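You operate a simulated robot arm through the tools that you are given. There is no shell and no other tool. Be economical: measure what you need, move in short steps, check, and stop when the job is done.

The job below is to be done with a simulated two-armed robot. You get a single attempt, and the scene is never put back.

## Task
Put the green carton from the cross belt on the top of the grey bench. Fetch the crumpled paper from the cross belt and set it on the top of the outfeed rollers. Put the mixed bundle of cartons on the cross belt away on the shelf of the bundle rack. Put the glue bottle that says "high tack" from the cross belt on top of the tape roll there and the glue bottle that says "fast set" on the last off pocket of the sample shelf. Take the grey pail on the cross belt and put it away on the top of the glue bench. Put the 25 pcs order card on top of the white belt roll on the cross belt. Fetch the tape core and set it on the top of the infeed rollers. Stack the white carton labelled "A" from the black belt on top of the white carton labelled "C". Put the test blank on the black belt away on the top of the glue bench. Take the lid off the travel mug and lay it down on the black belt. Push the purple carton lid shut. Any order will do. Set down upright: carton, glue bottle.

It is judged by the outcome, as a careful person would: the job done as asked, and still so three seconds after it is handed in. It fails if anything else is knocked over, pushed out of place, dropped, spilled or broken. Lids that push on must go on centred and level and be pressed home; caps that screw on are set level and turned clockwise until they are tight.

## Robot
Two 6-joint arms with two-finger parallel grippers on one trunk, on a base that drives. Base frame: it is fixed to the floor where the robot stands at the start and does not move with it; the origin is under the middle of the robot, x ahead of it, y to its left, z up; the surface under the hand at the start is at about z = 85. Lengths are in cm, angles in rad, forces in N, time in s.
The left shoulder is at the start at [8, 21.6, 156.5], the right one opposite. With the tool pointing down near the work surface each hand reaches from about 10 to 70 cm from the robot's upright axis, wherever it stands, measured 20 degrees to its own side. Places, roughly: LAST OFF pocket of the sample shelf (20x17 cm) [452, -164, 98]; belt roll (12x12x4 cm) [80, -130, 90]; carton [50, 0, 100]; crumpled paper (7x6x6 cm) [80, -20, 90]; glue bottle [50, -100, 100]; grey pail (18x17x15 cm) [50, -130, 90]; mixed bundle of cartons [75, -50, 75]; order card [-25, -100, 75]; purple carton lid [-190, 340, 90]; shelf of the bundle rack [-460, -140, 30]; tape core [-75, -100, 50]; tape roll [50, -50, 75]; test blank [150, -75, 100]; top of the glue bench [920, -350, 80]; top of the grey bench [-140, 320, 80]; top of the infeed rollers [-90, -70, 60]; top of the outfeed rollers [-270, -70, 60]; travel mug (8x8x16 cm) [200, -140, 100]; white carton [175, -75, 100]. Payload 3.43 kg a hand.
The TCP of each hand is the grasp point between the finger pads, 3 cm short of the fingertips. In the tool frame z runs along the fingers and y along their closing line. The gripper opens to 9.4 cm. The fingers are 2.8 cm wide and 1 cm thick; the gripper's body (5 by 9.6 cm) begins 5.5 cm behind the TCP.
Orientation is that of the tool frame in the base frame, as [roll, pitch, yaw] about the fixed x, y, z axes, in that order (R = Rz(yaw) Ry(pitch) Rx(roll)). With the fingers straight down and closing along the base's y, the tool's x points along the base's -x, its y along +y and its z along -z.

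## Interface
- The arms move only by the tool nudge_tool. It takes "left_plan", "right_plan" or both (then of equal length, played together; a hand with none holds still); each is a list of rows, each a list of 2 entries, a list of its own where there are three numbers: the shift along the base's x, y, z in mm, then the turn, a rotation vector about the base's x, y, z in rad. In form: [[[tx, ty, tz], [wx, wy, wz]], ...]. A call has 1 to 20 rows; each row is the pose to reach, as a shift and turn from the pose commanded when the call began. "left_grip" and "right_grip" are, for a hand that has rows, the closure in counts, from 0 (fully open) to 255 (shut), set as the call begins (left out, the last holds). Each row takes 0.2 s and may step no farther than 5 cm and 0.15 rad from the row before; otherwise, or with a gripper value out of range, the whole call is refused. A pose out of reach is approached as far as the arm can. The call stops where the force on the tool passes 40 N (or 10 N more than at its start, if that is more) or the arm is blocked; 0.2 s more then pass. The fingers move at their own pace (about 7.2 cm/s each) and stop on an object; they squeeze with about 24 N. The grip force told is the motor's: it shows also when the fingers shut on nothing. Time passes only in rows, and 0.2 s behind the last, so rows that repeat a pose let the fingers close. It gives the time, the measured TCP pose, the force on the tool (base axes), the opening and the grip force at its end, in the units of the frame above (readings bear some noise), with the torque about the TCP (base axes, N m) and any sound that the robot's microphone picked up.
- Cameras (640 x 400 px; columns grow to the right, rows downward): "scene" is now at [6.66, -4.51, 169.11]; the picture's right is [-0.82, -0.58, 0.00], its down [-0.54, 0.76, -0.36] and it looks along [0.21, -0.30, -0.93] (base axes); focal length 224 px, centre (320, 200). "left" rides on the left gripper at [7.6, -1.4, -10.3] in its tool frame; the picture's right is [0.18, 0.98, 0.00], its down [-0.75, 0.14, -0.64] and it looks along [-0.63, 0.12, 0.77] (tool axes); focal length 243 px, centre (320, 200). "right" rides on the right gripper at [7.6, 1.4, -10.3] in its tool frame; the picture's right is [-0.18, 0.98, 0.00], its down [-0.75, -0.14, -0.64] and it looks along [-0.63, -0.12, 0.77] (tool axes); focal length 243 px, centre (320, 200). There is no depth. A picture from a camera that has moved, and an enlarged one, comes with that camera's place and axes in the base frame and with its lens. The place of the scene camera against the robot may be out by one fixed shift of up to 1.2 cm in any direction.
- camera(camera): a new picture of that camera. The clock stands still meanwhile.
- move_column(by): slides the trunk up (or, below 0, down) by that many cm; the arms and the scene camera ride with it, the base frame stays. It gives what a move gives, with no picture.
- drive_base(legs): drives the robot by 1 to 6 legs, each [ahead, left, turn to the left] in cm, cm and rad, along the robot's own axes; the way and the turn of a leg run together, so that a leg with both is an arc; at most 150 cm and 3.142 rad a leg. The arms and the cameras ride along, it lands a little off, and it stops where it bumps. It gives what a move gives.
- turn_head(pan, tilt): turns the head with the scene camera to pan (to the left, within 1.501 rad either way) and tilt (down, from -0.506 to 1.204), counted from straight ahead of the robot. It gives what a move gives.
- inspect(camera, box): a new picture of the part [left, top, right, bottom] of that camera's present view, enlarged. The clock stands still meanwhile.
- close_job(): hands the job in; it is judged then, once.

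Work in short steps. Places have to be worked out from the pictures, the camera data and where the tool is seen: move nearer, look again, correct. Check each grasp and each placing, and mend what went wrong. You have 546 turns and 334 pictures in all, those below and enlarged ones among them. Open the grippers and draw the arms clear of the work before you hand the job in, unless the task says otherwise.

The tools are called after ">>>" as a command line: name --argument value ..., lists and objects as JSON in quotes. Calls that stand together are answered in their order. nudge_tool: Moves the arms, as the interface text tells. Its arguments: {"type":"object","properties":{"left_plan":{"type":"array","items":{"type":"array"}},"left_grip":{"type":"number"},"right_plan":{"type":"array","items":{"type":"array"}},"right_grip":{"type":"number"}},"required":[]} The other tools are called the same way: move_column (by) slides the trunk up or down; drive_base (legs) drives the base; turn_head (pan, tilt) turns the head that bears the scene camera; camera (camera) takes a picture; inspect (camera, box) takes an enlarged picture of a part of a camera's view; close_job () hands the job in.

At the start:

```text
t: 0.0
left_eef_pos: [63.41, -7.48, 117.24]
left_orientation: [3.14, -0.001, -3.141]
left_wrist_force: [-0.3, -0.2, 0.1]
left_torque: [-0.02, 0.01, -0.06]
left_grip_width: 9.4
left_finger_force: 0.1
right_eef_pos: [34.31, -49.36, 100.06]
right_orientation: [3.141, 0.001, 3.141]
right_wrist_force: [-0.1, -1.0, 0.3]
right_torque: [-0.02, 0.03, -0.01]
right_grip_width: 9.41
right_finger_force: 0.1
trunk travel left (down, up): [-79.5, 4.5]
robot x, y, heading: [0.06, -0.33, 0.003]
head pan, tilt: [-0.953, 1.201]
```

scene: 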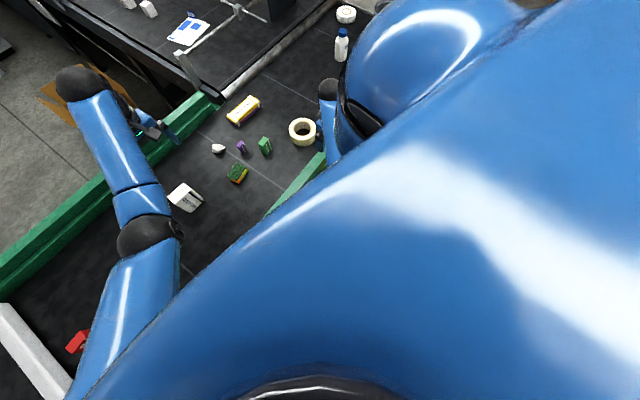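
right: 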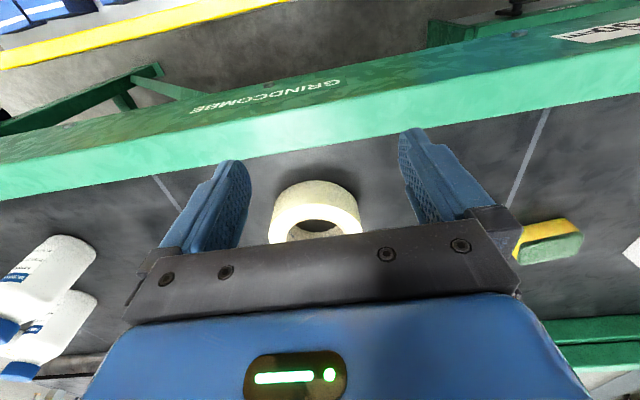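
left: 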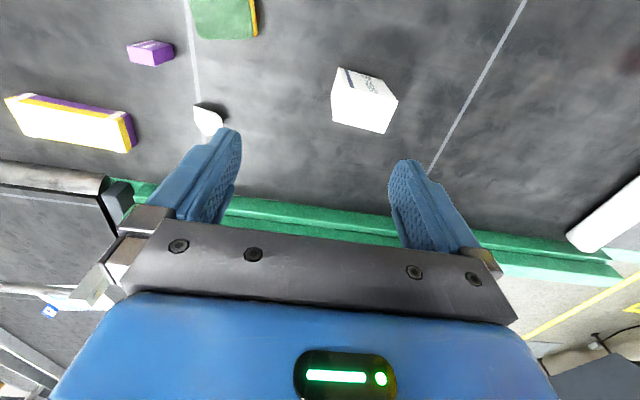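

The first pictures show the cross belt ahead with several small cartons, a tape roll and glue bottles. I turn the head to see the belt straight ahead.

>>> turn_head --pan 0 --tilt 0.7

>>> camera --camera "scene"

```text
t: 1.2
left_eef_pos: [63.36, -7.39, 117.15]
left_orientation: [3.141, 0.001, -3.141]
left_wrist_force: [-0.1, -0.2, -0.4]
left_torque: [0.0, 0.01, 0.03]
left_grip_width: 9.4
left_finger_force: 0.1
right_eef_pos: [34.29, -49.4, 100.01]
right_orientation: [3.14, 0.001, 3.14]
right_wrist_force: [0.0, 0.4, -0.5]
right_torque: [0.0, 0.0, 0.0]
right_grip_width: 9.4
right_finger_force: 0.1
trunk travel left (down, up): [-79.5, 4.5]
robot x, y, heading: [0.3, 0.09, -0.002]
head pan, tilt: [0.0, 0.7]
```

```text
330 pictures are left
camera scene: at [11.94, 0.03, 172.7], right [0.0, -1.0, 0.0], down [-0.64, 0.0, -0.76], along [0.76, 0.0, -0.64], focal length 224 px, centre (320, 200)
```

scene: 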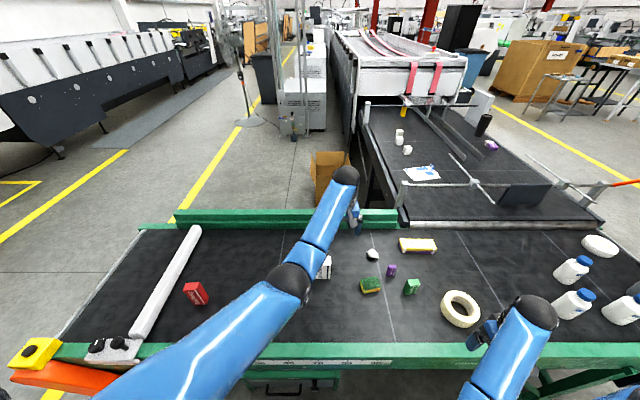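

The cross belt runs across in front, with the black belt beyond it. I look around to the right and then left for the other places.

>>> turn_head --pan -0.9 --tilt 0.6

>>> camera --camera "scene"

>>> turn_head --pan -1.5 --tilt 0.6

>>> camera --camera "scene"

>>> turn_head --pan 1.2 --tilt 0.4

>>> camera --camera "scene"

```text
t: 2.4
left_eef_pos: [63.38, -7.52, 117.17]
left_orientation: [-3.141, -0.001, -3.141]
left_wrist_force: [-0.3, -0.6, 0.5]
left_torque: [-0.01, -0.02, 0.0]
left_grip_width: 9.38
left_finger_force: 0.1
right_eef_pos: [34.38, -49.3, 99.94]
right_orientation: [-3.141, -0.001, 3.141]
right_wrist_force: [0.2, -0.3, 0.0]
right_torque: [0.02, 0.01, 0.04]
right_grip_width: 9.39
right_finger_force: 0.0
trunk travel left (down, up): [-79.5, 4.5]
robot x, y, heading: [0.33, -0.16, -0.003]
head pan, tilt: [-0.901, 0.6]
```

```text
329 pictures are left
camera scene: at [8.94, -6.89, 173.57], right [-0.78, -0.62, 0.0], down [-0.35, 0.44, -0.82], along [0.51, -0.65, -0.57], focal length 224 px, centre (320, 200)
```

scene: 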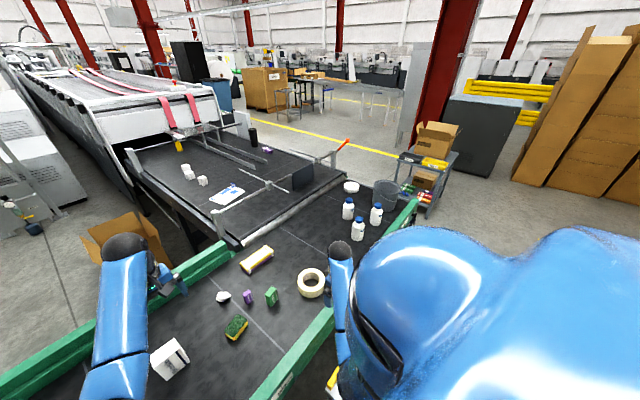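

```text
t: 3.4
left_eef_pos: [63.35, -7.31, 117.08]
left_orientation: [3.141, -0.001, 3.141]
left_wrist_force: [0.7, -0.2, 0.6]
left_torque: [0.01, -0.01, 0.04]
left_grip_width: 9.4
left_finger_force: 0.1
right_eef_pos: [34.29, -49.39, 99.98]
right_orientation: [-3.141, 0.0, -3.141]
right_wrist_force: [-0.3, 1.1, 0.5]
right_torque: [-0.03, -0.03, 0.03]
right_grip_width: 9.41
right_finger_force: 0.1
trunk travel left (down, up): [-79.5, 4.5]
robot x, y, heading: [0.04, -0.15, 0.001]
head pan, tilt: [-1.499, 0.6]
```

```text
328 pictures are left
camera scene: at [4.08, -8.78, 173.57], right [-1.0, -0.07, 0.0], down [-0.04, 0.56, -0.82], along [0.06, -0.82, -0.57], focal length 224 px, centre (320, 200)
```

scene: 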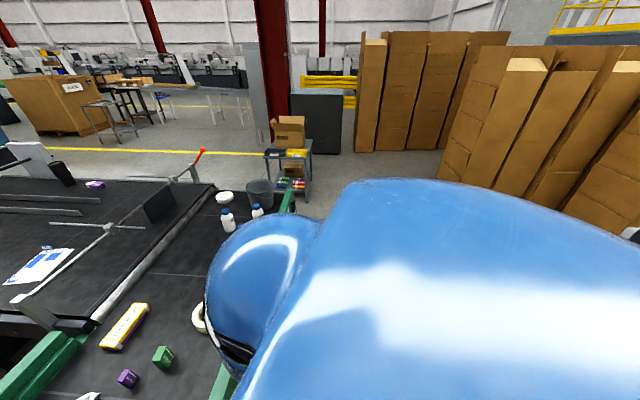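

```text
t: 5.8
left_eef_pos: [63.3, -7.54, 117.21]
left_orientation: [3.141, 0.0, 3.14]
left_wrist_force: [-0.2, -0.5, 0.0]
left_torque: [0.01, -0.01, -0.01]
left_grip_width: 9.41
left_finger_force: 0.0
right_eef_pos: [34.4, -49.26, 99.96]
right_orientation: [-3.141, 0.0, 3.141]
right_wrist_force: [-0.1, 0.0, 0.3]
right_torque: [-0.02, 0.0, 0.0]
right_grip_width: 9.41
right_finger_force: 0.0
trunk travel left (down, up): [-79.5, 4.5]
robot x, y, heading: [-0.06, -0.25, 0.006]
head pan, tilt: [1.201, 0.4]
```

```text
327 pictures are left
camera scene: at [6.79, 8.67, 175.39], right [0.93, -0.36, 0.0], down [-0.14, -0.36, -0.92], along [0.33, 0.86, -0.39], focal length 224 px, centre (320, 200)
```

scene: 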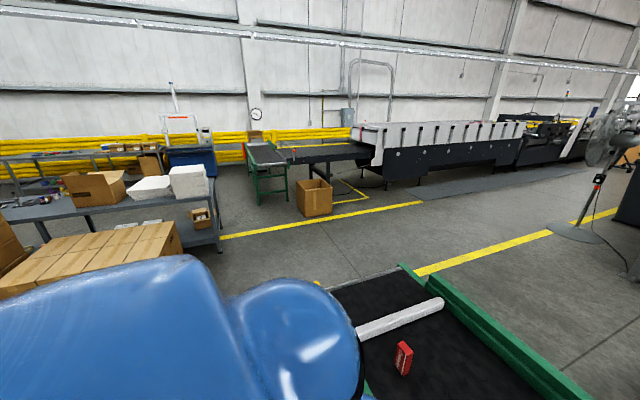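

I zoom in on the cross belt items.

>>> turn_head --pan -0.4 --tilt 0.7

>>> inspect --camera "scene" --box '[120, 200, 440, 400]'

>>> inspect --camera "scene" --box '[200, 100, 480, 275]'

```text
t: 7.5
left_eef_pos: [63.32, -7.55, 117.22]
left_orientation: [3.14, -0.001, 3.14]
left_wrist_force: [0.1, 0.0, -0.7]
left_torque: [-0.02, 0.03, -0.02]
left_grip_width: 9.4
left_finger_force: 0.0
right_eef_pos: [34.35, -49.47, 99.88]
right_orientation: [3.141, 0.0, 3.141]
right_wrist_force: [0.9, 0.5, -1.2]
right_torque: [-0.02, -0.01, 0.0]
right_grip_width: 9.39
right_finger_force: 0.0
trunk travel left (down, up): [-79.5, 4.5]
robot x, y, heading: [0.0, -0.04, -0.002]
head pan, tilt: [-0.4, 0.7]
```

```text
2.00 times, centred on (280, 300) of scene
camera zoom: at [11.27, -3.26, 172.71], right [-0.39, -0.92, 0.0], down [-0.59, 0.25, -0.76], along [0.7, -0.3, -0.64], focal length 449 px, centre (400, 0)
```

zoom: 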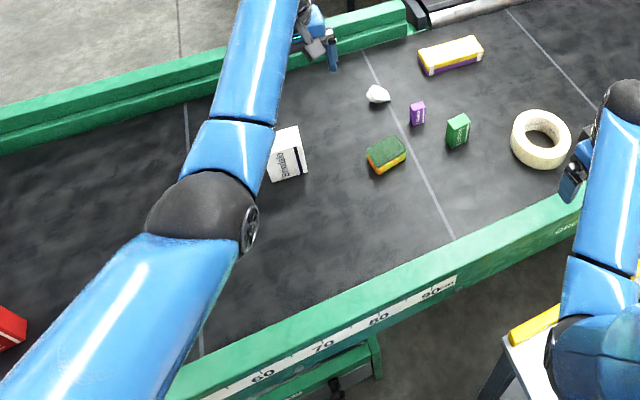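

```text
2.29 times, centred on (340, 188) of scene
camera zoom: at [11.27, -3.26, 172.71], right [-0.39, -0.92, 0.0], down [-0.59, 0.25, -0.76], along [0.7, -0.3, -0.64], focal length 513 px, centre (274, 229)
```

zoom: 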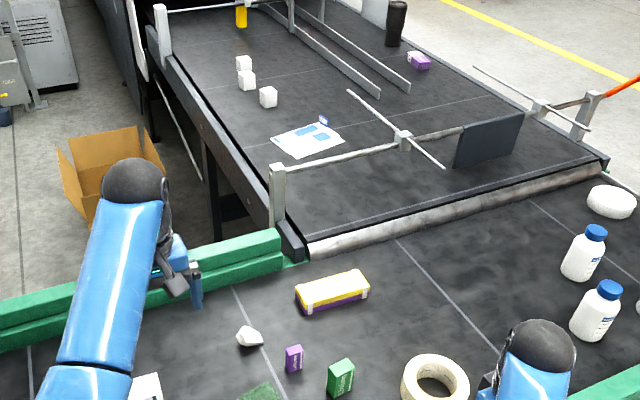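

The belt holds bottles, pail, tape roll, bundle, paper and cartons. To see the area to the right and behind, I raise the hands and then turn the robot.

>>> nudge_tool --left_plan '[[[-40, 0, 20], [0, 0, 0]], [[-80, 0, 40], [0, 0, 0]], [[-120, 10, 60], [0, 0, 0]], [[-160, 30, 80], [0, 0, 0]], [[-200, 50, 100], [0, 0, 0]], [[-230, 80, 120], [0, 0, 0]], [[-250, 120, 140], [0, 0, 0]], [[-260, 150, 160], [0, 0, 0]]]' --right_plan '[[[0, 0, 40], [0, 0, 0]], [[0, 0, 80], [0, 0, 0]], [[0, 0, 120], [0, 0, 0]], [[0, 10, 160], [0, 0, 0]], [[0, 30, 200], [0, 0, 0]], [[0, 60, 240], [0, 0, 0]], [[0, 90, 280], [0, 0, 0]], [[0, 120, 300], [0, 0, 0]]]'

>>> turn_head --pan 0 --tilt 1.0

>>> camera --camera "scene"

```text
t: 9.3
left_eef_pos: [50.58, -2.36, 105.06]
left_orientation: [-3.133, 0.008, -3.141]
left_wrist_force: [-1.3, 1.1, -1.1]
left_torque: [-0.08, -0.13, -0.01]
left_grip_width: 9.39
left_finger_force: 0.0
left hand out of reach, approached as far as the arm can: row 1, 2, 3, 4, 5, 6, 7, 8
right_eef_pos: [35.69, -40.19, 100.81]
right_orientation: [-3.121, 0.025, 3.141]
right_wrist_force: [-0.2, 0.3, 0.2]
right_torque: [-0.1, 0.02, 0.01]
right_grip_width: 9.39
right_finger_force: 0.1
right hand out of reach, approached as far as the arm can: row 1, 2, 3, 4, 5, 6, 7, 8
trunk travel left (down, up): [-79.5, 4.5]
robot x, y, heading: [-0.33, -0.06, -0.002]
head pan, tilt: [-0.4, 0.7]
```

```text
t: 10.2
left_eef_pos: [50.76, -2.72, 105.41]
left_orientation: [-3.131, 0.016, -3.141]
left_wrist_force: [-0.4, -1.0, -0.6]
left_torque: [0.01, -0.01, 0.02]
left_grip_width: 9.39
left_finger_force: 0.0
right_eef_pos: [35.71, -40.51, 100.65]
right_orientation: [-3.124, 0.024, 3.141]
right_wrist_force: [-0.2, 0.4, 0.6]
right_torque: [-0.04, 0.02, 0.0]
right_grip_width: 9.41
right_finger_force: 0.0
trunk travel left (down, up): [-79.5, 4.5]
robot x, y, heading: [0.04, 0.08, -0.003]
head pan, tilt: [0.0, 1.0]
```

```text
324 pictures are left
camera scene: at [10.18, 0.35, 170.39], right [0.0, -1.0, 0.0], down [-0.84, 0.0, -0.54], along [0.54, 0.0, -0.84], focal length 224 px, centre (320, 200)
```

scene: 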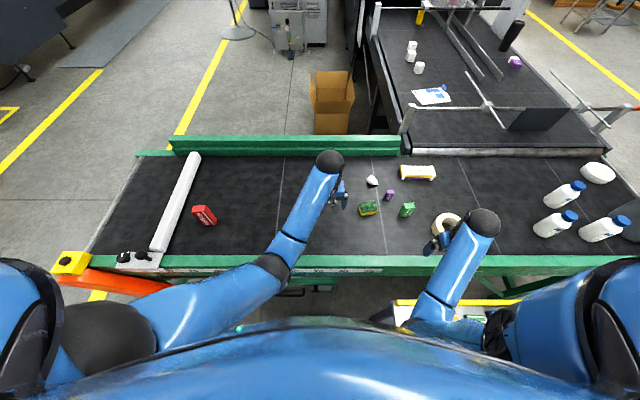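

The hands cannot rise further with the tool down. I move 50 cm to the left, away from the cart at the right, then turn to view it.

>>> drive_base --legs '[[-5, 50, 0], [0, 0, -1.2]]'

>>> turn_head --pan 0 --tilt 0.6

>>> camera --camera "scene"

>>> turn_head --pan -0.6 --tilt 0.6

>>> camera --camera "scene"

```text
t: 16.1
left_eef_pos: [11.34, 2.69, 105.1]
left_orientation: [-3.134, 0.012, 1.956]
left_wrist_force: [-0.3, 0.0, 0.0]
left_torque: [0.05, 0.01, 0.0]
left_grip_width: 9.43
left_finger_force: 0.0
right_eef_pos: [-29.38, 2.46, 100.68]
right_orientation: [-3.124, 0.024, 1.954]
right_wrist_force: [0.2, 0.3, -0.3]
right_torque: [-0.04, -0.02, 0.01]
right_grip_width: 9.41
right_finger_force: 0.1
trunk travel left (down, up): [-79.5, 4.5]
robot x, y, heading: [-5.31, 50.49, -1.191]
head pan, tilt: [0.0, 1.0]
```

```text
t: 17.0
left_eef_pos: [11.2, 2.67, 105.15]
left_orientation: [-3.133, 0.012, 1.954]
left_wrist_force: [0.1, 0.0, -0.7]
left_torque: [0.03, 0.01, 0.01]
left_grip_width: 9.41
left_finger_force: 0.0
right_eef_pos: [-29.41, 2.38, 100.5]
right_orientation: [-3.126, 0.025, 1.955]
right_wrist_force: [0.1, -0.4, 0.0]
right_torque: [0.01, -0.01, -0.02]
right_grip_width: 9.38
right_finger_force: 0.0
trunk travel left (down, up): [-79.5, 4.5]
robot x, y, heading: [-5.23, 50.76, -1.19]
head pan, tilt: [0.0, 0.6]
```

```text
323 pictures are left
camera scene: at [-0.38, 39.68, 173.56], right [-0.93, -0.37, 0.0], down [-0.21, 0.52, -0.82], along [0.31, -0.76, -0.57], focal length 224 px, centre (320, 200)
```

scene: 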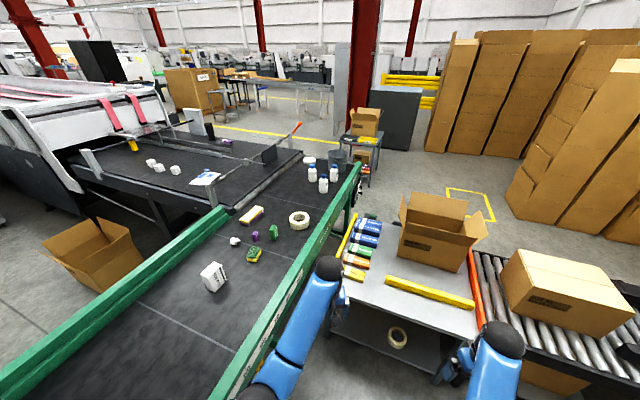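

```text
t: 18.0
left_eef_pos: [11.36, 2.63, 105.1]
left_orientation: [-3.135, 0.013, 1.956]
left_wrist_force: [-0.8, -0.7, -0.3]
left_torque: [0.01, 0.03, 0.03]
left_grip_width: 9.39
left_finger_force: 0.1
right_eef_pos: [-29.4, 2.42, 100.55]
right_orientation: [-3.126, 0.024, 1.955]
right_wrist_force: [0.4, 0.6, -0.4]
right_torque: [-0.01, -0.02, -0.01]
right_grip_width: 9.4
right_finger_force: 0.0
trunk travel left (down, up): [-79.5, 4.5]
robot x, y, heading: [-5.08, 50.56, -1.186]
head pan, tilt: [-0.6, 0.6]
```

```text
322 pictures are left
camera scene: at [-5.57, 39.24, 173.57], right [-0.98, 0.21, 0.0], down [0.12, 0.55, -0.82], along [-0.18, -0.81, -0.57], focal length 224 px, centre (320, 200)
```

scene: 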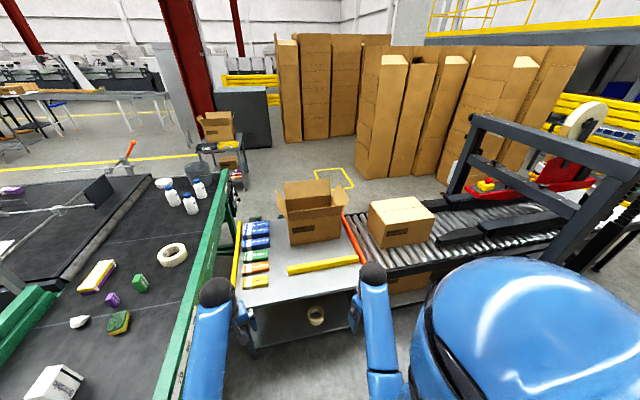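

I now see a packing table with order cards beside the belt, the infeed rollers, and a core on the lower shelf. I zoom in on the table.

>>> inspect --camera "scene" --box '[230, 200, 390, 350]'

>>> inspect --camera "scene" --box '[60, 120, 260, 300]'

```text
2.67 times, centred on (310, 275) of scene
camera zoom: at [-5.57, 39.24, 173.57], right [-0.98, 0.21, 0.0], down [0.12, 0.55, -0.82], along [-0.18, -0.81, -0.57], focal length 598 px, centre (347, 0)
```

zoom: 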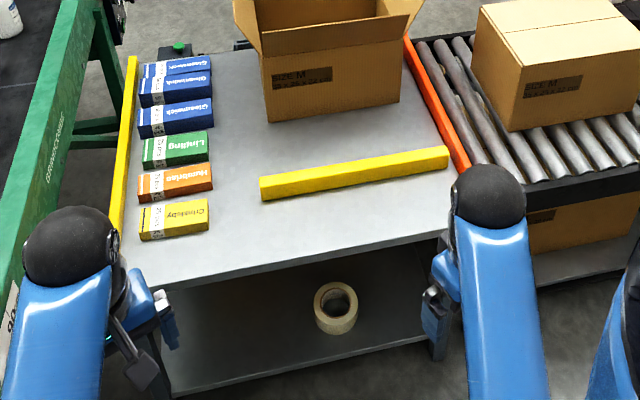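

```text
2.22 times, centred on (160, 210) of scene
camera zoom: at [-5.57, 39.24, 173.57], right [-0.98, 0.21, 0.0], down [0.12, 0.55, -0.82], along [-0.18, -0.81, -0.57], focal length 498 px, centre (676, 178)
```

zoom: 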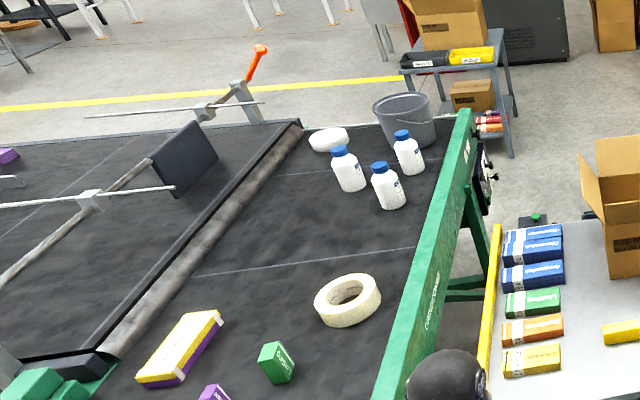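

These on the table are coloured cartons; the order card and tape core must be on the far side. First I collect the green carton and the paper from the belt: I turn back and go to about (5, 0).

>>> drive_base --legs '[[0, 0, 1.19], [5, -50, 0], [8, 0, 0]]'

>>> turn_head --pan -0.3 --tilt 1.0

>>> camera --camera "scene"

>>> camera --camera "right"

```text
t: 24.6
left_eef_pos: [56.3, -0.23, 104.93]
left_orientation: [-3.133, 0.009, -3.12]
left_wrist_force: [1.2, 0.6, 0.7]
left_torque: [-0.04, -0.03, 0.03]
left_grip_width: 9.39
left_finger_force: 0.1
right_eef_pos: [41.91, -38.37, 100.55]
right_orientation: [-3.122, 0.021, -3.12]
right_wrist_force: [0.3, 0.1, -0.3]
right_torque: [-0.04, 0.05, -0.01]
right_grip_width: 9.41
right_finger_force: 0.0
trunk travel left (down, up): [-79.5, 4.5]
robot x, y, heading: [5.18, 0.68, 0.019]
head pan, tilt: [-0.6, 0.6]
```

```text
t: 25.5
left_eef_pos: [56.15, -0.63, 104.97]
left_orientation: [-3.135, 0.01, -3.122]
left_wrist_force: [-0.1, -0.8, -0.2]
left_torque: [-0.01, 0.01, -0.02]
left_grip_width: 9.4
left_finger_force: 0.0
right_eef_pos: [42.03, -38.61, 100.38]
right_orientation: [-3.125, 0.021, -3.12]
right_wrist_force: [-0.1, -0.2, 0.5]
right_torque: [0.02, -0.02, 0.01]
right_grip_width: 9.4
right_finger_force: 0.1
trunk travel left (down, up): [-79.5, 4.5]
robot x, y, heading: [5.26, 0.75, 0.021]
head pan, tilt: [-0.3, 1.0]
```

```text
319 pictures are left
camera scene: at [15.81, -0.69, 170.34], right [-0.28, -0.96, 0.0], down [-0.81, 0.23, -0.54], along [0.52, -0.15, -0.84], focal length 224 px, centre (320, 200)
```

scene: 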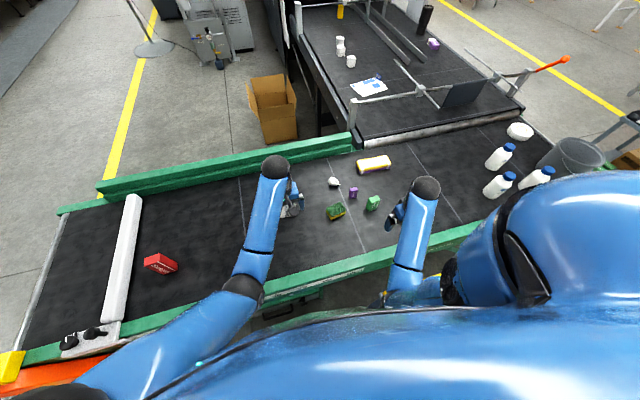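

```text
318 pictures are left
camera right: at [34.16, -37.21, 110.59], right [0.16, 0.99, -0.01], down [0.74, -0.12, 0.66], along [0.65, -0.12, -0.75], focal length 243 px, centre (320, 200)
```

right: 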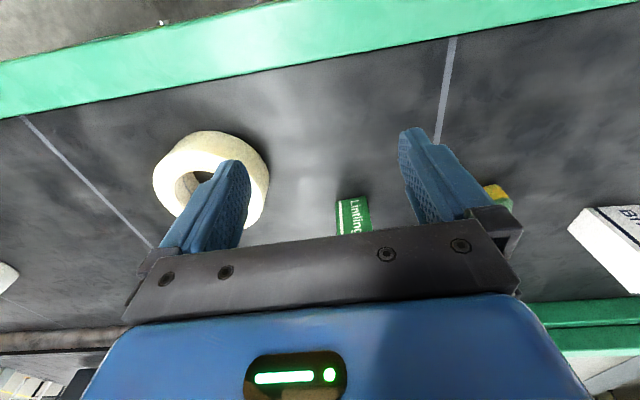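

The green carton is near (57.5, -37), the paper near (75, -25). I send the right hand forward over the paper, checking how commands follow after the out-of-reach move.

>>> nudge_tool --right_plan '[[[40, 10, 0], [0, 0, 0]], [[80, 20, 0], [0, 0, 0]], [[120, 40, 0], [0, 0, 0]]]'

```text
t: 26.3
left_eef_pos: [56.08, -0.55, 105.1]
left_orientation: [-3.135, 0.012, -3.121]
left_wrist_force: [-0.3, 1.0, 0.2]
left_torque: [-0.02, -0.01, -0.02]
left_grip_width: 9.4
left_finger_force: 0.1
right_eef_pos: [53.9, -34.65, 100.74]
right_orientation: [-3.124, 0.023, -3.121]
right_wrist_force: [-0.2, 0.0, 0.4]
right_torque: [0.0, 0.0, -0.02]
right_grip_width: 9.41
right_finger_force: 0.1
trunk travel left (down, up): [-79.5, 4.5]
robot x, y, heading: [5.07, 0.73, 0.021]
head pan, tilt: [-0.3, 1.0]
```

Commands follow the reached pose. I carry on towards the paper and look.

>>> nudge_tool --right_plan '[[[40, 15, 0], [0, 0, 0]], [[80, 40, 0], [0, 0, 0]], [[120, 70, 0], [0, 0, 0]]]'

>>> camera --camera "right"

```text
t: 27.1
left_eef_pos: [55.93, -0.34, 105.07]
left_orientation: [-3.134, 0.013, -3.121]
left_wrist_force: [0.2, 0.0, 0.2]
left_torque: [0.0, -0.02, 0.0]
left_grip_width: 9.37
left_finger_force: 0.1
right_eef_pos: [65.75, -27.31, 100.7]
right_orientation: [-3.124, 0.022, -3.12]
right_wrist_force: [0.2, -1.0, 0.6]
right_torque: [0.0, 0.01, 0.0]
right_grip_width: 9.42
right_finger_force: 0.0
trunk travel left (down, up): [-79.5, 4.5]
robot x, y, heading: [5.2, 1.16, 0.024]
head pan, tilt: [-0.3, 1.0]
```

```text
317 pictures are left
camera right: at [57.93, -25.89, 110.75], right [0.16, 0.99, -0.01], down [0.74, -0.11, 0.66], along [0.65, -0.12, -0.75], focal length 243 px, centre (320, 200)
```

right: 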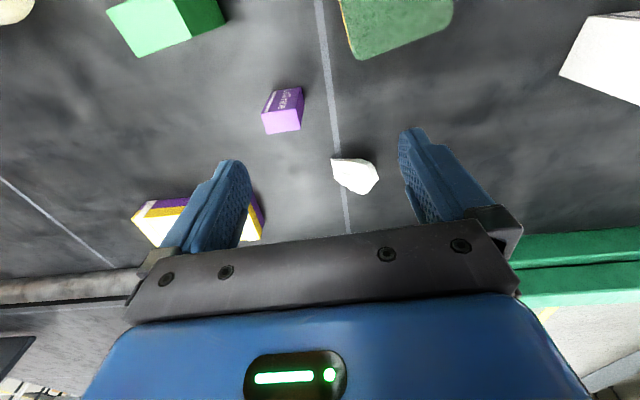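

The paper is at about (75.2, -24.9). I move over it at travel height, then down to about z 90.

>>> nudge_tool --right_plan '[[[45, 12, 0], [0, 0, 0]], [[95, 24, 0], [0, 0, 0]], [[95, 24, -40], [0, 0, 0]], [[95, 24, -75], [0, 0, 0]], [[95, 24, -105], [0, 0, 0]]]'

>>> camera --camera "right"

```text
refused: row 2 steps farther than a row can; nothing moved
```

```text
316 pictures are left
camera right: at [57.93, -25.89, 110.75], right [0.16, 0.99, -0.01], down [0.74, -0.11, 0.66], along [0.65, -0.12, -0.75], focal length 243 px, centre (320, 200)
```

right: 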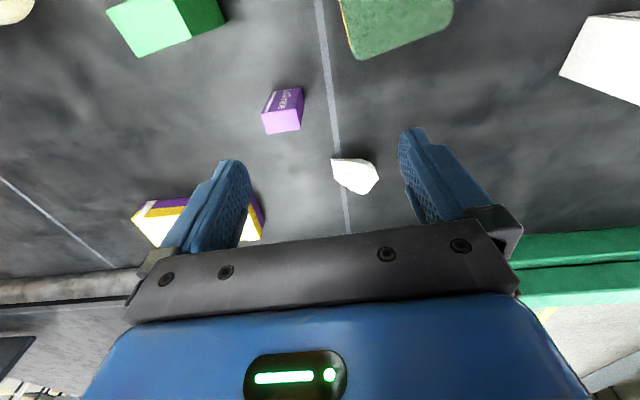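

The step was too large; I split it more finely.

>>> nudge_tool --right_plan '[[[45, 12, 0], [0, 0, 0]], [[90, 24, 0], [0, 0, 0]], [[95, 24, -40], [0, 0, 0]], [[95, 24, -75], [0, 0, 0]], [[95, 24, -105], [0, 0, 0]]]'

>>> camera --camera "right"

```text
t: 28.3
left_eef_pos: [56.12, -0.45, 105.07]
left_orientation: [-3.133, 0.012, -3.121]
left_wrist_force: [-0.1, 0.8, 0.5]
left_torque: [0.01, 0.02, -0.01]
left_grip_width: 9.42
left_finger_force: 0.0
right_eef_pos: [73.12, -25.0, 91.45]
right_orientation: [-3.124, 0.025, -3.121]
right_wrist_force: [-0.1, -0.1, 0.1]
right_torque: [0.0, 0.0, -0.01]
right_grip_width: 9.39
right_finger_force: 0.1
right hand out of reach, approached as far as the arm can: row 4, 5
trunk travel left (down, up): [-79.5, 4.5]
robot x, y, heading: [5.54, 1.36, 0.023]
head pan, tilt: [-0.3, 1.0]
```

```text
315 pictures are left
camera right: at [65.15, -23.57, 101.52], right [0.16, 0.99, -0.01], down [0.74, -0.11, 0.66], along [0.65, -0.12, -0.75], focal length 243 px, centre (320, 200)
```

right: 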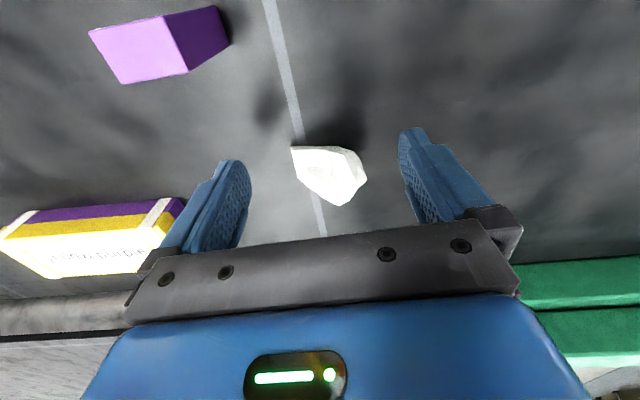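

The spot is just out of reach at this trunk height. I raise the right hand 6 cm, lower the trunk 7 cm and then continue.

>>> nudge_tool --right_plan '[[[0, 0, 40], [0, 0, 0]], [[0, 0, 80], [0, 0, 0]]]'

>>> move_column --by -8

>>> nudge_tool --right_plan '[[[25, 0, 0], [0, 0, 0]]]'

>>> camera --camera "right"

```text
t: 28.9
left_eef_pos: [56.03, -0.38, 105.09]
left_orientation: [-3.134, 0.012, -3.12]
left_wrist_force: [-0.4, 0.0, 0.3]
left_torque: [0.03, 0.02, 0.0]
left_grip_width: 9.39
left_finger_force: 0.0
right_eef_pos: [76.28, -25.22, 97.83]
right_orientation: [-3.123, 0.022, -3.121]
right_wrist_force: [-0.6, 0.4, -0.9]
right_torque: [-0.01, -0.01, 0.01]
right_grip_width: 9.39
right_finger_force: 0.0
right hand out of reach, approached as far as the arm can: row 1, 2
trunk travel left (down, up): [-79.5, 4.5]
robot x, y, heading: [4.94, 1.18, 0.023]
head pan, tilt: [-0.3, 1.0]
```

```text
t: 30.1
left_eef_pos: [55.98, -0.56, 97.07]
left_orientation: [-3.133, 0.012, -3.122]
left_wrist_force: [-0.5, 0.1, -1.0]
left_torque: [0.02, -0.01, 0.03]
left_grip_width: 9.38
left_finger_force: 0.0
right_eef_pos: [76.27, -25.35, 89.82]
right_orientation: [-3.125, 0.024, -3.12]
right_wrist_force: [-0.1, 0.3, 0.0]
right_torque: [-0.01, -0.01, -0.02]
right_grip_width: 9.37
right_finger_force: 0.2
trunk travel left (down, up): [-71.5, 12.5]
robot x, y, heading: [5.38, 1.18, 0.022]
head pan, tilt: [-0.3, 1.0]
```

```text
t: 30.5
left_eef_pos: [56.1, -0.43, 97.05]
left_orientation: [-3.135, 0.013, -3.121]
left_wrist_force: [0.6, 1.0, -0.1]
left_torque: [0.01, -0.01, -0.02]
left_grip_width: 9.38
left_finger_force: 0.0
right_eef_pos: [76.77, -25.21, 90.59]
right_orientation: [-3.125, 0.021, -3.12]
right_wrist_force: [0.0, 0.1, 0.1]
right_torque: [-0.01, 0.01, 0.03]
right_grip_width: 9.39
right_finger_force: 0.0
right hand out of reach, approached as far as the arm can: row 1
trunk travel left (down, up): [-71.5, 12.5]
robot x, y, heading: [4.93, 0.95, 0.025]
head pan, tilt: [-0.3, 1.0]
```

```text
314 pictures are left
camera right: at [68.93, -23.75, 100.71], right [0.16, 0.99, -0.01], down [0.74, -0.12, 0.66], along [0.65, -0.12, -0.75], focal length 243 px, centre (320, 200)
```

right: 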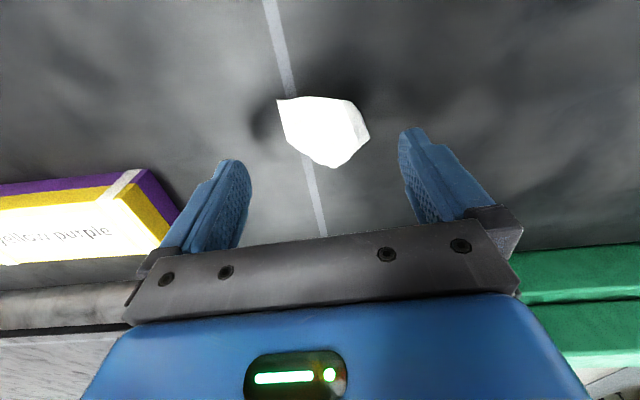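

The paper centre reads (75.2, -24.8). I shift back 1.5 cm, go down to z≈88.3 and close.

>>> nudge_tool --right_plan '[[[-16, 3, 0], [0, 0, 0]], [[-16, 3, -22], [0, 0, 0]]]'

>>> nudge_tool --right_plan '[[[0, 0, 0], [0, 0, 0]], [[0, 0, 0], [0, 0, 0]], [[0, 0, 0], [0, 0, 0]], [[0, 0, 0], [0, 0, 0]]]' --right_grip 255

>>> camera --camera "right"

```text
t: 31.1
left_eef_pos: [56.05, -0.49, 97.06]
left_orientation: [-3.134, 0.012, -3.121]
left_wrist_force: [-0.3, -0.2, 0.1]
left_torque: [-0.01, 0.02, 0.0]
left_grip_width: 9.41
left_finger_force: 0.1
right_eef_pos: [75.65, -24.85, 88.28]
right_orientation: [-3.126, 0.022, -3.121]
right_wrist_force: [-0.4, 0.1, -0.3]
right_torque: [0.01, -0.01, 0.02]
right_grip_width: 9.4
right_finger_force: 0.1
right hand out of reach, approached as far as the arm can: row 1
trunk travel left (down, up): [-71.5, 12.5]
robot x, y, heading: [5.0, 1.21, 0.019]
head pan, tilt: [-0.3, 1.0]
```

```text
t: 32.1
left_eef_pos: [56.01, -0.48, 97.09]
left_orientation: [-3.135, 0.012, -3.121]
left_wrist_force: [0.0, 0.1, 1.5]
left_torque: [0.01, 0.04, -0.03]
left_grip_width: 9.41
left_finger_force: 0.1
right_eef_pos: [75.59, -24.9, 88.39]
right_orientation: [-3.125, 0.022, -3.12]
right_wrist_force: [-0.7, 0.1, -0.3]
right_torque: [0.01, 0.0, 0.0]
right_grip_width: 5.96
right_finger_force: 23.2
trunk travel left (down, up): [-71.5, 12.5]
robot x, y, heading: [5.34, 1.28, 0.019]
head pan, tilt: [-0.3, 1.0]
```

```text
313 pictures are left
camera right: at [67.64, -23.48, 98.47], right [0.16, 0.99, -0.01], down [0.74, -0.11, 0.66], along [0.65, -0.12, -0.75], focal length 243 px, centre (320, 200)
```

right: 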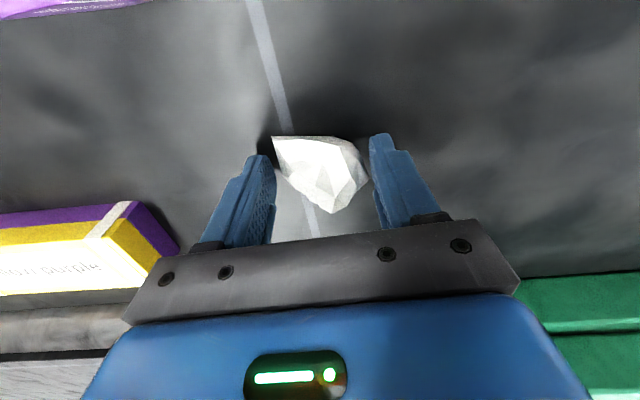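

The paper is held at 6 cm. I lift it with the trunk, then move the right hand back and to the right to make room for the left hand.

>>> move_column --by 10

>>> nudge_tool --right_plan '[[[-45, -10, 0], [0, 0, 0]], [[-90, -20, 0], [0, 0, 0]], [[-135, -40, 0], [0, 0, 0]], [[-180, -60, 0], [0, 0, 0]], [[-220, -90, 0], [0, 0, 0]], [[-250, -130, 0], [0, 0, 0]], [[-270, -170, 0], [0, 0, 0]], [[-290, -210, 0], [0, 0, 0]], [[-310, -250, 0], [0, 0, 0]], [[-330, -290, 0], [0, 0, 0]]]'

>>> camera --camera "scene"

```text
t: 33.4
left_eef_pos: [56.02, -0.56, 107.09]
left_orientation: [-3.135, 0.012, -3.121]
left_wrist_force: [0.0, 0.0, -0.2]
left_torque: [0.0, -0.01, -0.01]
left_grip_width: 9.41
left_finger_force: 0.0
right_eef_pos: [75.5, -24.93, 98.27]
right_orientation: [-3.126, 0.019, -3.121]
right_wrist_force: [-0.4, -0.6, 0.7]
right_torque: [-0.06, 0.04, -0.04]
right_grip_width: 5.94
right_finger_force: 24.3
trunk travel left (down, up): [-81.5, 2.5]
robot x, y, heading: [5.3, 1.13, 0.022]
head pan, tilt: [-0.3, 1.0]
```

```text
t: 35.6
left_eef_pos: [55.86, -0.63, 107.14]
left_orientation: [-3.135, 0.014, -3.121]
left_wrist_force: [-1.1, -0.1, 0.0]
left_torque: [0.02, -0.02, 0.0]
left_grip_width: 9.41
left_finger_force: 0.0
right_eef_pos: [53.85, -60.68, 89.26]
right_orientation: [-3.128, 0.023, -3.121]
right_wrist_force: [2.2, -0.4, -1.0]
right_torque: [-0.03, -0.01, -0.07]
right_grip_width: 5.88
right_finger_force: 24.1
right hand out of reach, approached as far as the arm can: row 1, 2, 3, 4, 5, 6, 7, 8, 9, 10
trunk travel left (down, up): [-81.5, 2.5]
robot x, y, heading: [5.45, 1.09, 0.026]
head pan, tilt: [-0.3, 1.0]
```

```text
312 pictures are left
camera scene: at [15.27, -0.99, 172.38], right [-0.27, -0.96, 0.0], down [-0.81, 0.23, -0.54], along [0.52, -0.15, -0.84], focal length 224 px, centre (320, 200)
```

scene: 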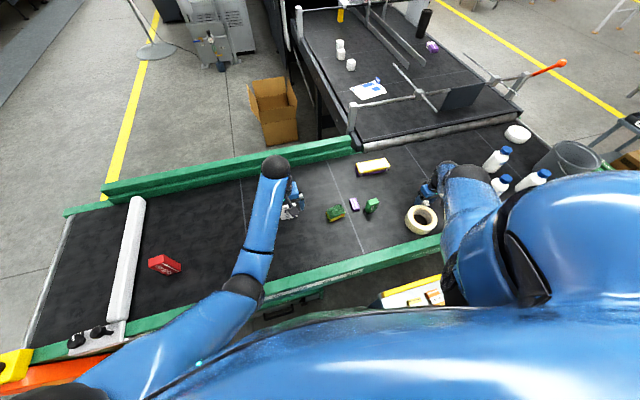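

The hand was driven off its path and came low (z 89). I look closely whether something was touched, especially the purple carton.

>>> inspect --camera "scene" --box '[300, 140, 480, 250]'

>>> camera --camera "right"

```text
3.56 times, centred on (390, 195) of scene
camera zoom: at [15.27, -0.99, 172.38], right [-0.27, -0.96, 0.0], down [-0.81, 0.23, -0.54], along [0.52, -0.15, -0.84], focal length 798 px, centre (71, 218)
```

zoom: 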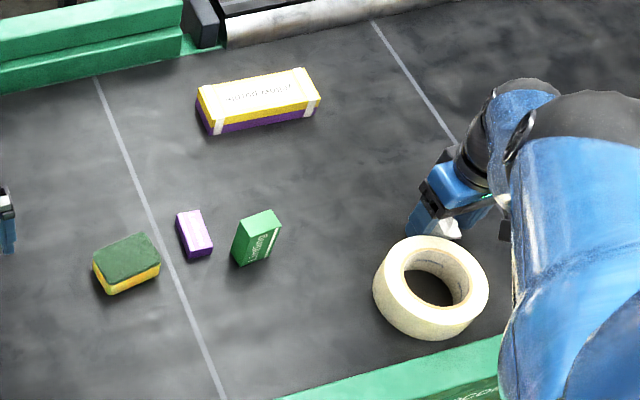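

```text
310 pictures are left
camera right: at [45.93, -59.2, 99.43], right [0.16, 0.99, -0.01], down [0.74, -0.12, 0.66], along [0.65, -0.11, -0.75], focal length 243 px, centre (320, 200)
```

right: 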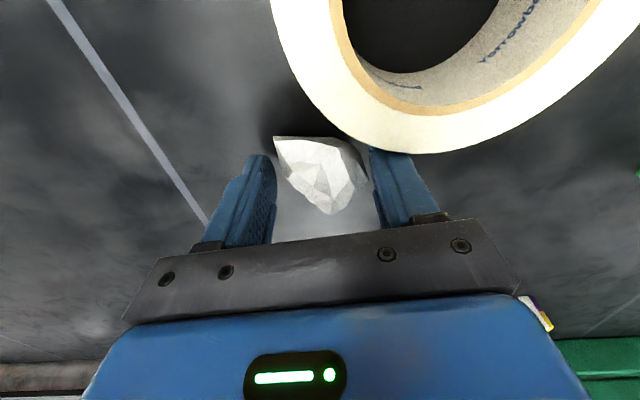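

The purple carton seems to have been tipped by the low pass, so I will set it back up later at its spot (66.4, -31.4). First I carefully raise the right hand in small steps to see how it follows.

>>> nudge_tool --right_plan '[[[0, 0, 20], [0, 0, 0]], [[0, 0, 40], [0, 0, 0]]]'

```text
t: 36.2
left_eef_pos: [56.03, -0.43, 107.07]
left_orientation: [-3.136, 0.012, -3.12]
left_wrist_force: [0.0, 0.0, -0.4]
left_torque: [-0.01, -0.02, 0.02]
left_grip_width: 9.4
left_finger_force: 0.1
right_eef_pos: [55.2, -61.82, 92.17]
right_orientation: [-3.129, 0.021, -3.121]
right_wrist_force: [-0.1, -0.4, -0.4]
right_torque: [0.05, 0.03, -0.02]
right_grip_width: 5.88
right_finger_force: 23.6
right hand out of reach, approached as far as the arm can: row 1, 2
trunk travel left (down, up): [-81.5, 2.5]
robot x, y, heading: [5.21, 0.93, 0.02]
head pan, tilt: [-0.3, 1.0]
```

The right arm appears stuck at full stretch (88.5 cm from its shoulder). I pull it straight back towards its shoulder to bend the elbow.

>>> nudge_tool --right_plan '[[[-23, 22, 36], [0, 0, 0]], [[-46, 44, 72], [0, 0, 0]], [[-69, 66, 108], [0, 0, 0]]]'

```text
t: 37.0
left_eef_pos: [56.05, -0.49, 107.11]
left_orientation: [-3.135, 0.011, -3.122]
left_wrist_force: [-0.3, 0.0, 0.1]
left_torque: [0.0, -0.01, 0.0]
left_grip_width: 9.4
left_finger_force: 0.2
right_eef_pos: [56.39, -63.05, 95.34]
right_orientation: [-3.129, 0.021, -3.12]
right_wrist_force: [-0.6, 1.5, -0.3]
right_torque: [-0.02, 0.02, 0.01]
right_grip_width: 5.87
right_finger_force: 24.1
right hand out of reach, approached as far as the arm can: row 1, 2, 3
trunk travel left (down, up): [-81.5, 2.5]
robot x, y, heading: [5.47, 0.7, 0.024]
head pan, tilt: [-0.3, 1.0]
```

Still sliding on the stretched sphere. I try tilting the tool outward along with pulling in to break the singular pose.

>>> nudge_tool --right_plan '[[[0, 0, 0], [-0.1, -0.1, 0]], [[0, 0, 0], [-0.2, -0.2, 0]], [[-10, 10, 10], [-0.3, -0.3, 0]]]'

```text
t: 37.8
left_eef_pos: [56.14, -0.54, 107.05]
left_orientation: [-3.135, 0.01, -3.121]
left_wrist_force: [0.7, -0.4, -0.1]
left_torque: [0.01, 0.02, 0.0]
left_grip_width: 9.39
left_finger_force: 0.1
right_eef_pos: [59.97, -66.55, 91.69]
right_orientation: [-2.809, 0.312, -3.065]
right_wrist_force: [0.0, 0.4, 0.6]
right_torque: [-0.02, 0.01, 0.03]
right_grip_width: 3.9
right_finger_force: 24.2
right hand out of reach, approached as far as the arm can: row 1, 2, 3
trunk travel left (down, up): [-81.5, 2.5]
robot x, y, heading: [5.19, 1.0, 0.024]
head pan, tilt: [-0.3, 1.0]
```

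The grip width dropped to 3.9, so the paper may have turned in the fingers. I look.

>>> camera --camera "right"

>>> camera --camera "scene"

```text
309 pictures are left
camera right: at [49.56, -62.6, 98.18], right [0.2, 0.95, -0.25], down [0.51, 0.12, 0.85], along [0.83, -0.3, -0.46], focal length 243 px, centre (320, 200)
```

right: 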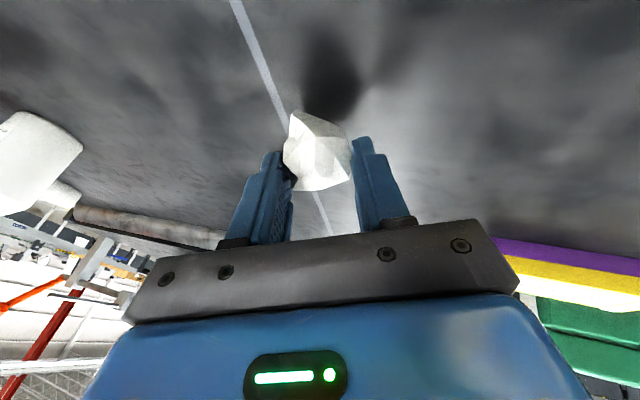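

```text
308 pictures are left
camera scene: at [15.44, -0.71, 172.37], right [-0.28, -0.96, 0.0], down [-0.81, 0.23, -0.54], along [0.52, -0.15, -0.84], focal length 224 px, centre (320, 200)
```

scene: 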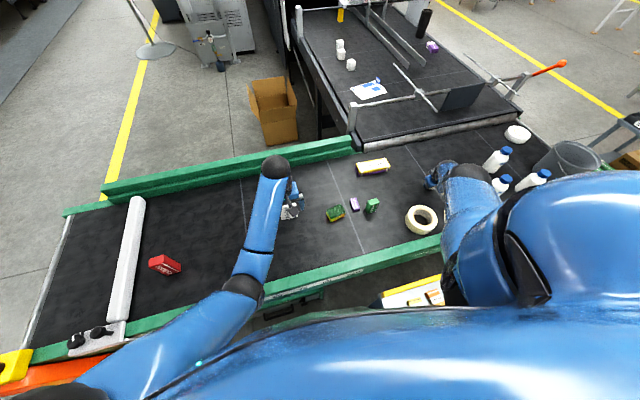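

The paper is still held, though it turned. With the tool tilted I try pulling inward again.

>>> nudge_tool --right_plan '[[[-30, 25, 10], [0, 0, 0]], [[-60, 50, 20], [0, 0, 0]], [[-90, 75, 30], [0, 0, 0]]]'

```text
t: 38.6
left_eef_pos: [56.0, -0.15, 107.2]
left_orientation: [-3.131, 0.013, -3.119]
left_wrist_force: [-0.3, 0.4, -0.4]
left_torque: [-0.03, 0.0, -0.03]
left_grip_width: 9.39
left_finger_force: 0.1
right_eef_pos: [57.76, -65.62, 89.19]
right_orientation: [-2.804, 0.311, -3.067]
right_wrist_force: [8.4, 9.0, 21.3]
right_torque: [-0.31, -0.54, 0.3]
right_grip_width: 4.45
right_finger_force: 23.9
right hand out of reach, approached as far as the arm can: row 1, 2, 3
trunk travel left (down, up): [-81.5, 2.5]
robot x, y, heading: [5.22, 1.35, 0.016]
head pan, tilt: [-0.3, 1.0]
```

The hand is touching the belt; I raise the trunk at once.

>>> move_column --by 2.4

>>> nudge_tool --right_plan '[[[20, -15, 30], [0, 0, 0]], [[40, -30, 60], [0, 0, 0]], [[50, -40, 100], [0, 0, 0]]]'

```text
t: 39.3
left_eef_pos: [55.91, -0.3, 109.69]
left_orientation: [-3.134, 0.015, -3.119]
left_wrist_force: [0.3, -0.1, 0.1]
left_torque: [0.01, -0.03, -0.01]
left_grip_width: 9.38
left_finger_force: 0.0
right_eef_pos: [57.51, -65.76, 91.24]
right_orientation: [-2.808, 0.307, -3.069]
right_wrist_force: [-0.2, 0.1, -0.1]
right_torque: [-0.01, 0.02, -0.02]
right_grip_width: 4.39
right_finger_force: 23.5
trunk travel left (down, up): [-83.9, 0.1]
robot x, y, heading: [5.38, 0.9, 0.016]
head pan, tilt: [-0.3, 1.0]
```

```text
t: 40.1
left_eef_pos: [56.01, -0.45, 109.55]
left_orientation: [-3.136, 0.013, -3.12]
left_wrist_force: [0.6, 0.5, 0.3]
left_torque: [-0.01, 0.0, 0.01]
left_grip_width: 9.39
left_finger_force: 0.1
right_eef_pos: [62.47, -69.94, 101.42]
right_orientation: [-2.809, 0.309, -3.067]
right_wrist_force: [-0.6, -0.1, -0.8]
right_torque: [0.0, -0.02, -0.02]
right_grip_width: 4.4
right_finger_force: 24.1
right hand out of reach, approached as far as the arm can: row 2
trunk travel left (down, up): [-83.9, 0.1]
robot x, y, heading: [5.48, 1.28, 0.021]
head pan, tilt: [-0.3, 1.0]
```

Row 3 was within reach and now z is 101. I move the hand in, small steps.

>>> nudge_tool --right_plan '[[[-10, 10, 10], [0, 0, 0]], [[-30, 20, 20], [0, 0, 0]], [[-60, 30, 20], [0, 0, 0]]]'

```text
t: 40.9
left_eef_pos: [55.83, -0.55, 109.55]
left_orientation: [-3.133, 0.011, -3.12]
left_wrist_force: [0.3, 0.0, -1.2]
left_torque: [-0.03, -0.03, 0.01]
left_grip_width: 9.39
left_finger_force: 0.0
right_eef_pos: [56.49, -67.08, 103.43]
right_orientation: [-2.808, 0.308, -3.066]
right_wrist_force: [-0.3, 0.6, -0.5]
right_torque: [0.0, -0.01, -0.01]
right_grip_width: 4.39
right_finger_force: 23.9
trunk travel left (down, up): [-83.9, 0.1]
robot x, y, heading: [5.52, 1.04, 0.021]
head pan, tilt: [-0.3, 1.0]
```

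It is free again. I restore the tool to vertical while drawing in to about (46, -60).

>>> nudge_tool --right_plan '[[[-30, 20, -5], [0.1, 0.1, 0]], [[-60, 40, -15], [0.2, 0.2, 0]], [[-100, 60, -20], [0.3, 0.3, 0]]]'

>>> camera --camera "right"

```text
t: 41.7
left_eef_pos: [56.07, -0.42, 109.65]
left_orientation: [-3.136, 0.01, -3.123]
left_wrist_force: [0.1, -0.1, 0.6]
left_torque: [0.02, 0.02, -0.01]
left_grip_width: 9.38
left_finger_force: 0.0
right_eef_pos: [46.56, -60.91, 101.22]
right_orientation: [-3.128, 0.022, -3.121]
right_wrist_force: [-0.7, -0.1, 1.1]
right_torque: [-0.01, -0.01, -0.01]
right_grip_width: 4.36
right_finger_force: 24.3
trunk travel left (down, up): [-83.9, 0.1]
robot x, y, heading: [5.26, 1.14, 0.022]
head pan, tilt: [-0.3, 1.0]
```

```text
307 pictures are left
camera right: at [38.72, -59.5, 111.25], right [0.16, 0.99, -0.01], down [0.74, -0.12, 0.66], along [0.65, -0.12, -0.75], focal length 243 px, centre (320, 200)
```

right: 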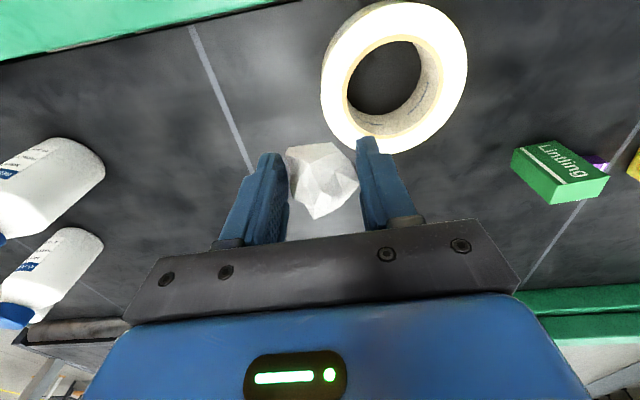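

The left arm cannot reach the green carton from here, so I will hand the paper over via a free spot on the belt at about (48, -12). First I lower the trunk 5 cm and move the left hand left.

>>> move_column --by -5

>>> nudge_tool --left_plan '[[[0, 45, 0], [0, 0, 0]], [[0, 90, 0], [0, 0, 0]], [[0, 135, 0], [0, 0, 0]], [[0, 180, 0], [0, 0, 0]]]'

>>> nudge_tool --right_plan '[[[0, 45, 0], [0, 0, 0]], [[0, 90, 0], [0, 0, 0]], [[0, 135, 0], [0, 0, 0]], [[0, 180, 0], [0, 0, 0]], [[0, 225, 0], [0, 0, 0]]]'

```text
t: 42.6
left_eef_pos: [55.97, -0.44, 104.47]
left_orientation: [-3.134, 0.011, -3.122]
left_wrist_force: [0.7, 0.8, 0.1]
left_torque: [0.01, 0.0, 0.01]
left_grip_width: 9.38
left_finger_force: 0.1
right_eef_pos: [46.67, -60.82, 96.11]
right_orientation: [-3.127, 0.021, -3.121]
right_wrist_force: [0.7, -0.5, -0.4]
right_torque: [-0.02, 0.01, 0.02]
right_grip_width: 4.38
right_finger_force: 23.6
trunk travel left (down, up): [-78.9, 5.1]
robot x, y, heading: [5.2, 0.92, 0.024]
head pan, tilt: [-0.3, 1.0]
```

```text
t: 43.6
left_eef_pos: [56.77, 17.3, 102.19]
left_orientation: [-3.134, 0.015, -3.121]
left_wrist_force: [0.0, 0.4, -0.2]
left_torque: [-0.01, 0.0, -0.02]
left_grip_width: 9.39
left_finger_force: 0.1
left hand out of reach, approached as far as the arm can: row 1, 2, 3, 4
right_eef_pos: [46.72, -60.79, 96.19]
right_orientation: [-3.124, 0.022, -3.122]
right_wrist_force: [-0.8, 0.1, -0.2]
right_torque: [0.01, 0.05, 0.0]
right_grip_width: 4.35
right_finger_force: 24.2
trunk travel left (down, up): [-78.9, 5.1]
robot x, y, heading: [5.24, 0.93, 0.017]
head pan, tilt: [-0.3, 1.0]
```

```text
t: 44.8
left_eef_pos: [56.69, 17.34, 102.1]
left_orientation: [-3.133, 0.017, -3.121]
left_wrist_force: [0.1, -0.1, 0.3]
left_torque: [-0.02, -0.04, 0.0]
left_grip_width: 9.38
left_finger_force: 0.2
right_eef_pos: [46.39, -38.16, 96.11]
right_orientation: [-3.123, 0.022, -3.12]
right_wrist_force: [-0.4, 0.1, 0.5]
right_torque: [-0.01, 0.03, -0.04]
right_grip_width: 4.34
right_finger_force: 24.3
trunk travel left (down, up): [-78.9, 5.1]
robot x, y, heading: [5.4, 1.17, 0.021]
head pan, tilt: [-0.3, 1.0]
```

Now the right hand goes on to (48, -13) slightly lower.

>>> nudge_tool --right_plan '[[[0, 45, -10], [0, 0, 0]], [[5, 90, -20], [0, 0, 0]], [[10, 135, -20], [0, 0, 0]], [[15, 180, -20], [0, 0, 0]], [[15, 225, -20], [0, 0, 0]], [[15, 250, -20], [0, 0, 0]]]'

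>>> camera --camera "right"

```text
t: 46.2
left_eef_pos: [56.75, 17.29, 102.05]
left_orientation: [-3.135, 0.015, -3.122]
left_wrist_force: [0.2, 0.4, -0.2]
left_torque: [0.01, -0.01, -0.03]
left_grip_width: 9.42
left_finger_force: 0.1
right_eef_pos: [48.18, -13.45, 93.97]
right_orientation: [-3.127, 0.021, -3.121]
right_wrist_force: [0.4, 0.0, -0.3]
right_torque: [0.0, 0.01, 0.0]
right_grip_width: 4.34
right_finger_force: 23.6
trunk travel left (down, up): [-78.9, 5.1]
robot x, y, heading: [5.38, 1.01, 0.02]
head pan, tilt: [-0.3, 1.0]
```

```text
306 pictures are left
camera right: at [40.33, -12.07, 104.11], right [0.16, 0.99, -0.01], down [0.74, -0.12, 0.66], along [0.65, -0.12, -0.75], focal length 243 px, centre (320, 200)
```

right: 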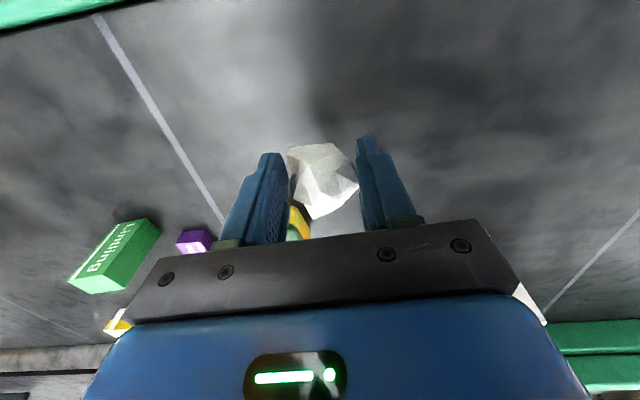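

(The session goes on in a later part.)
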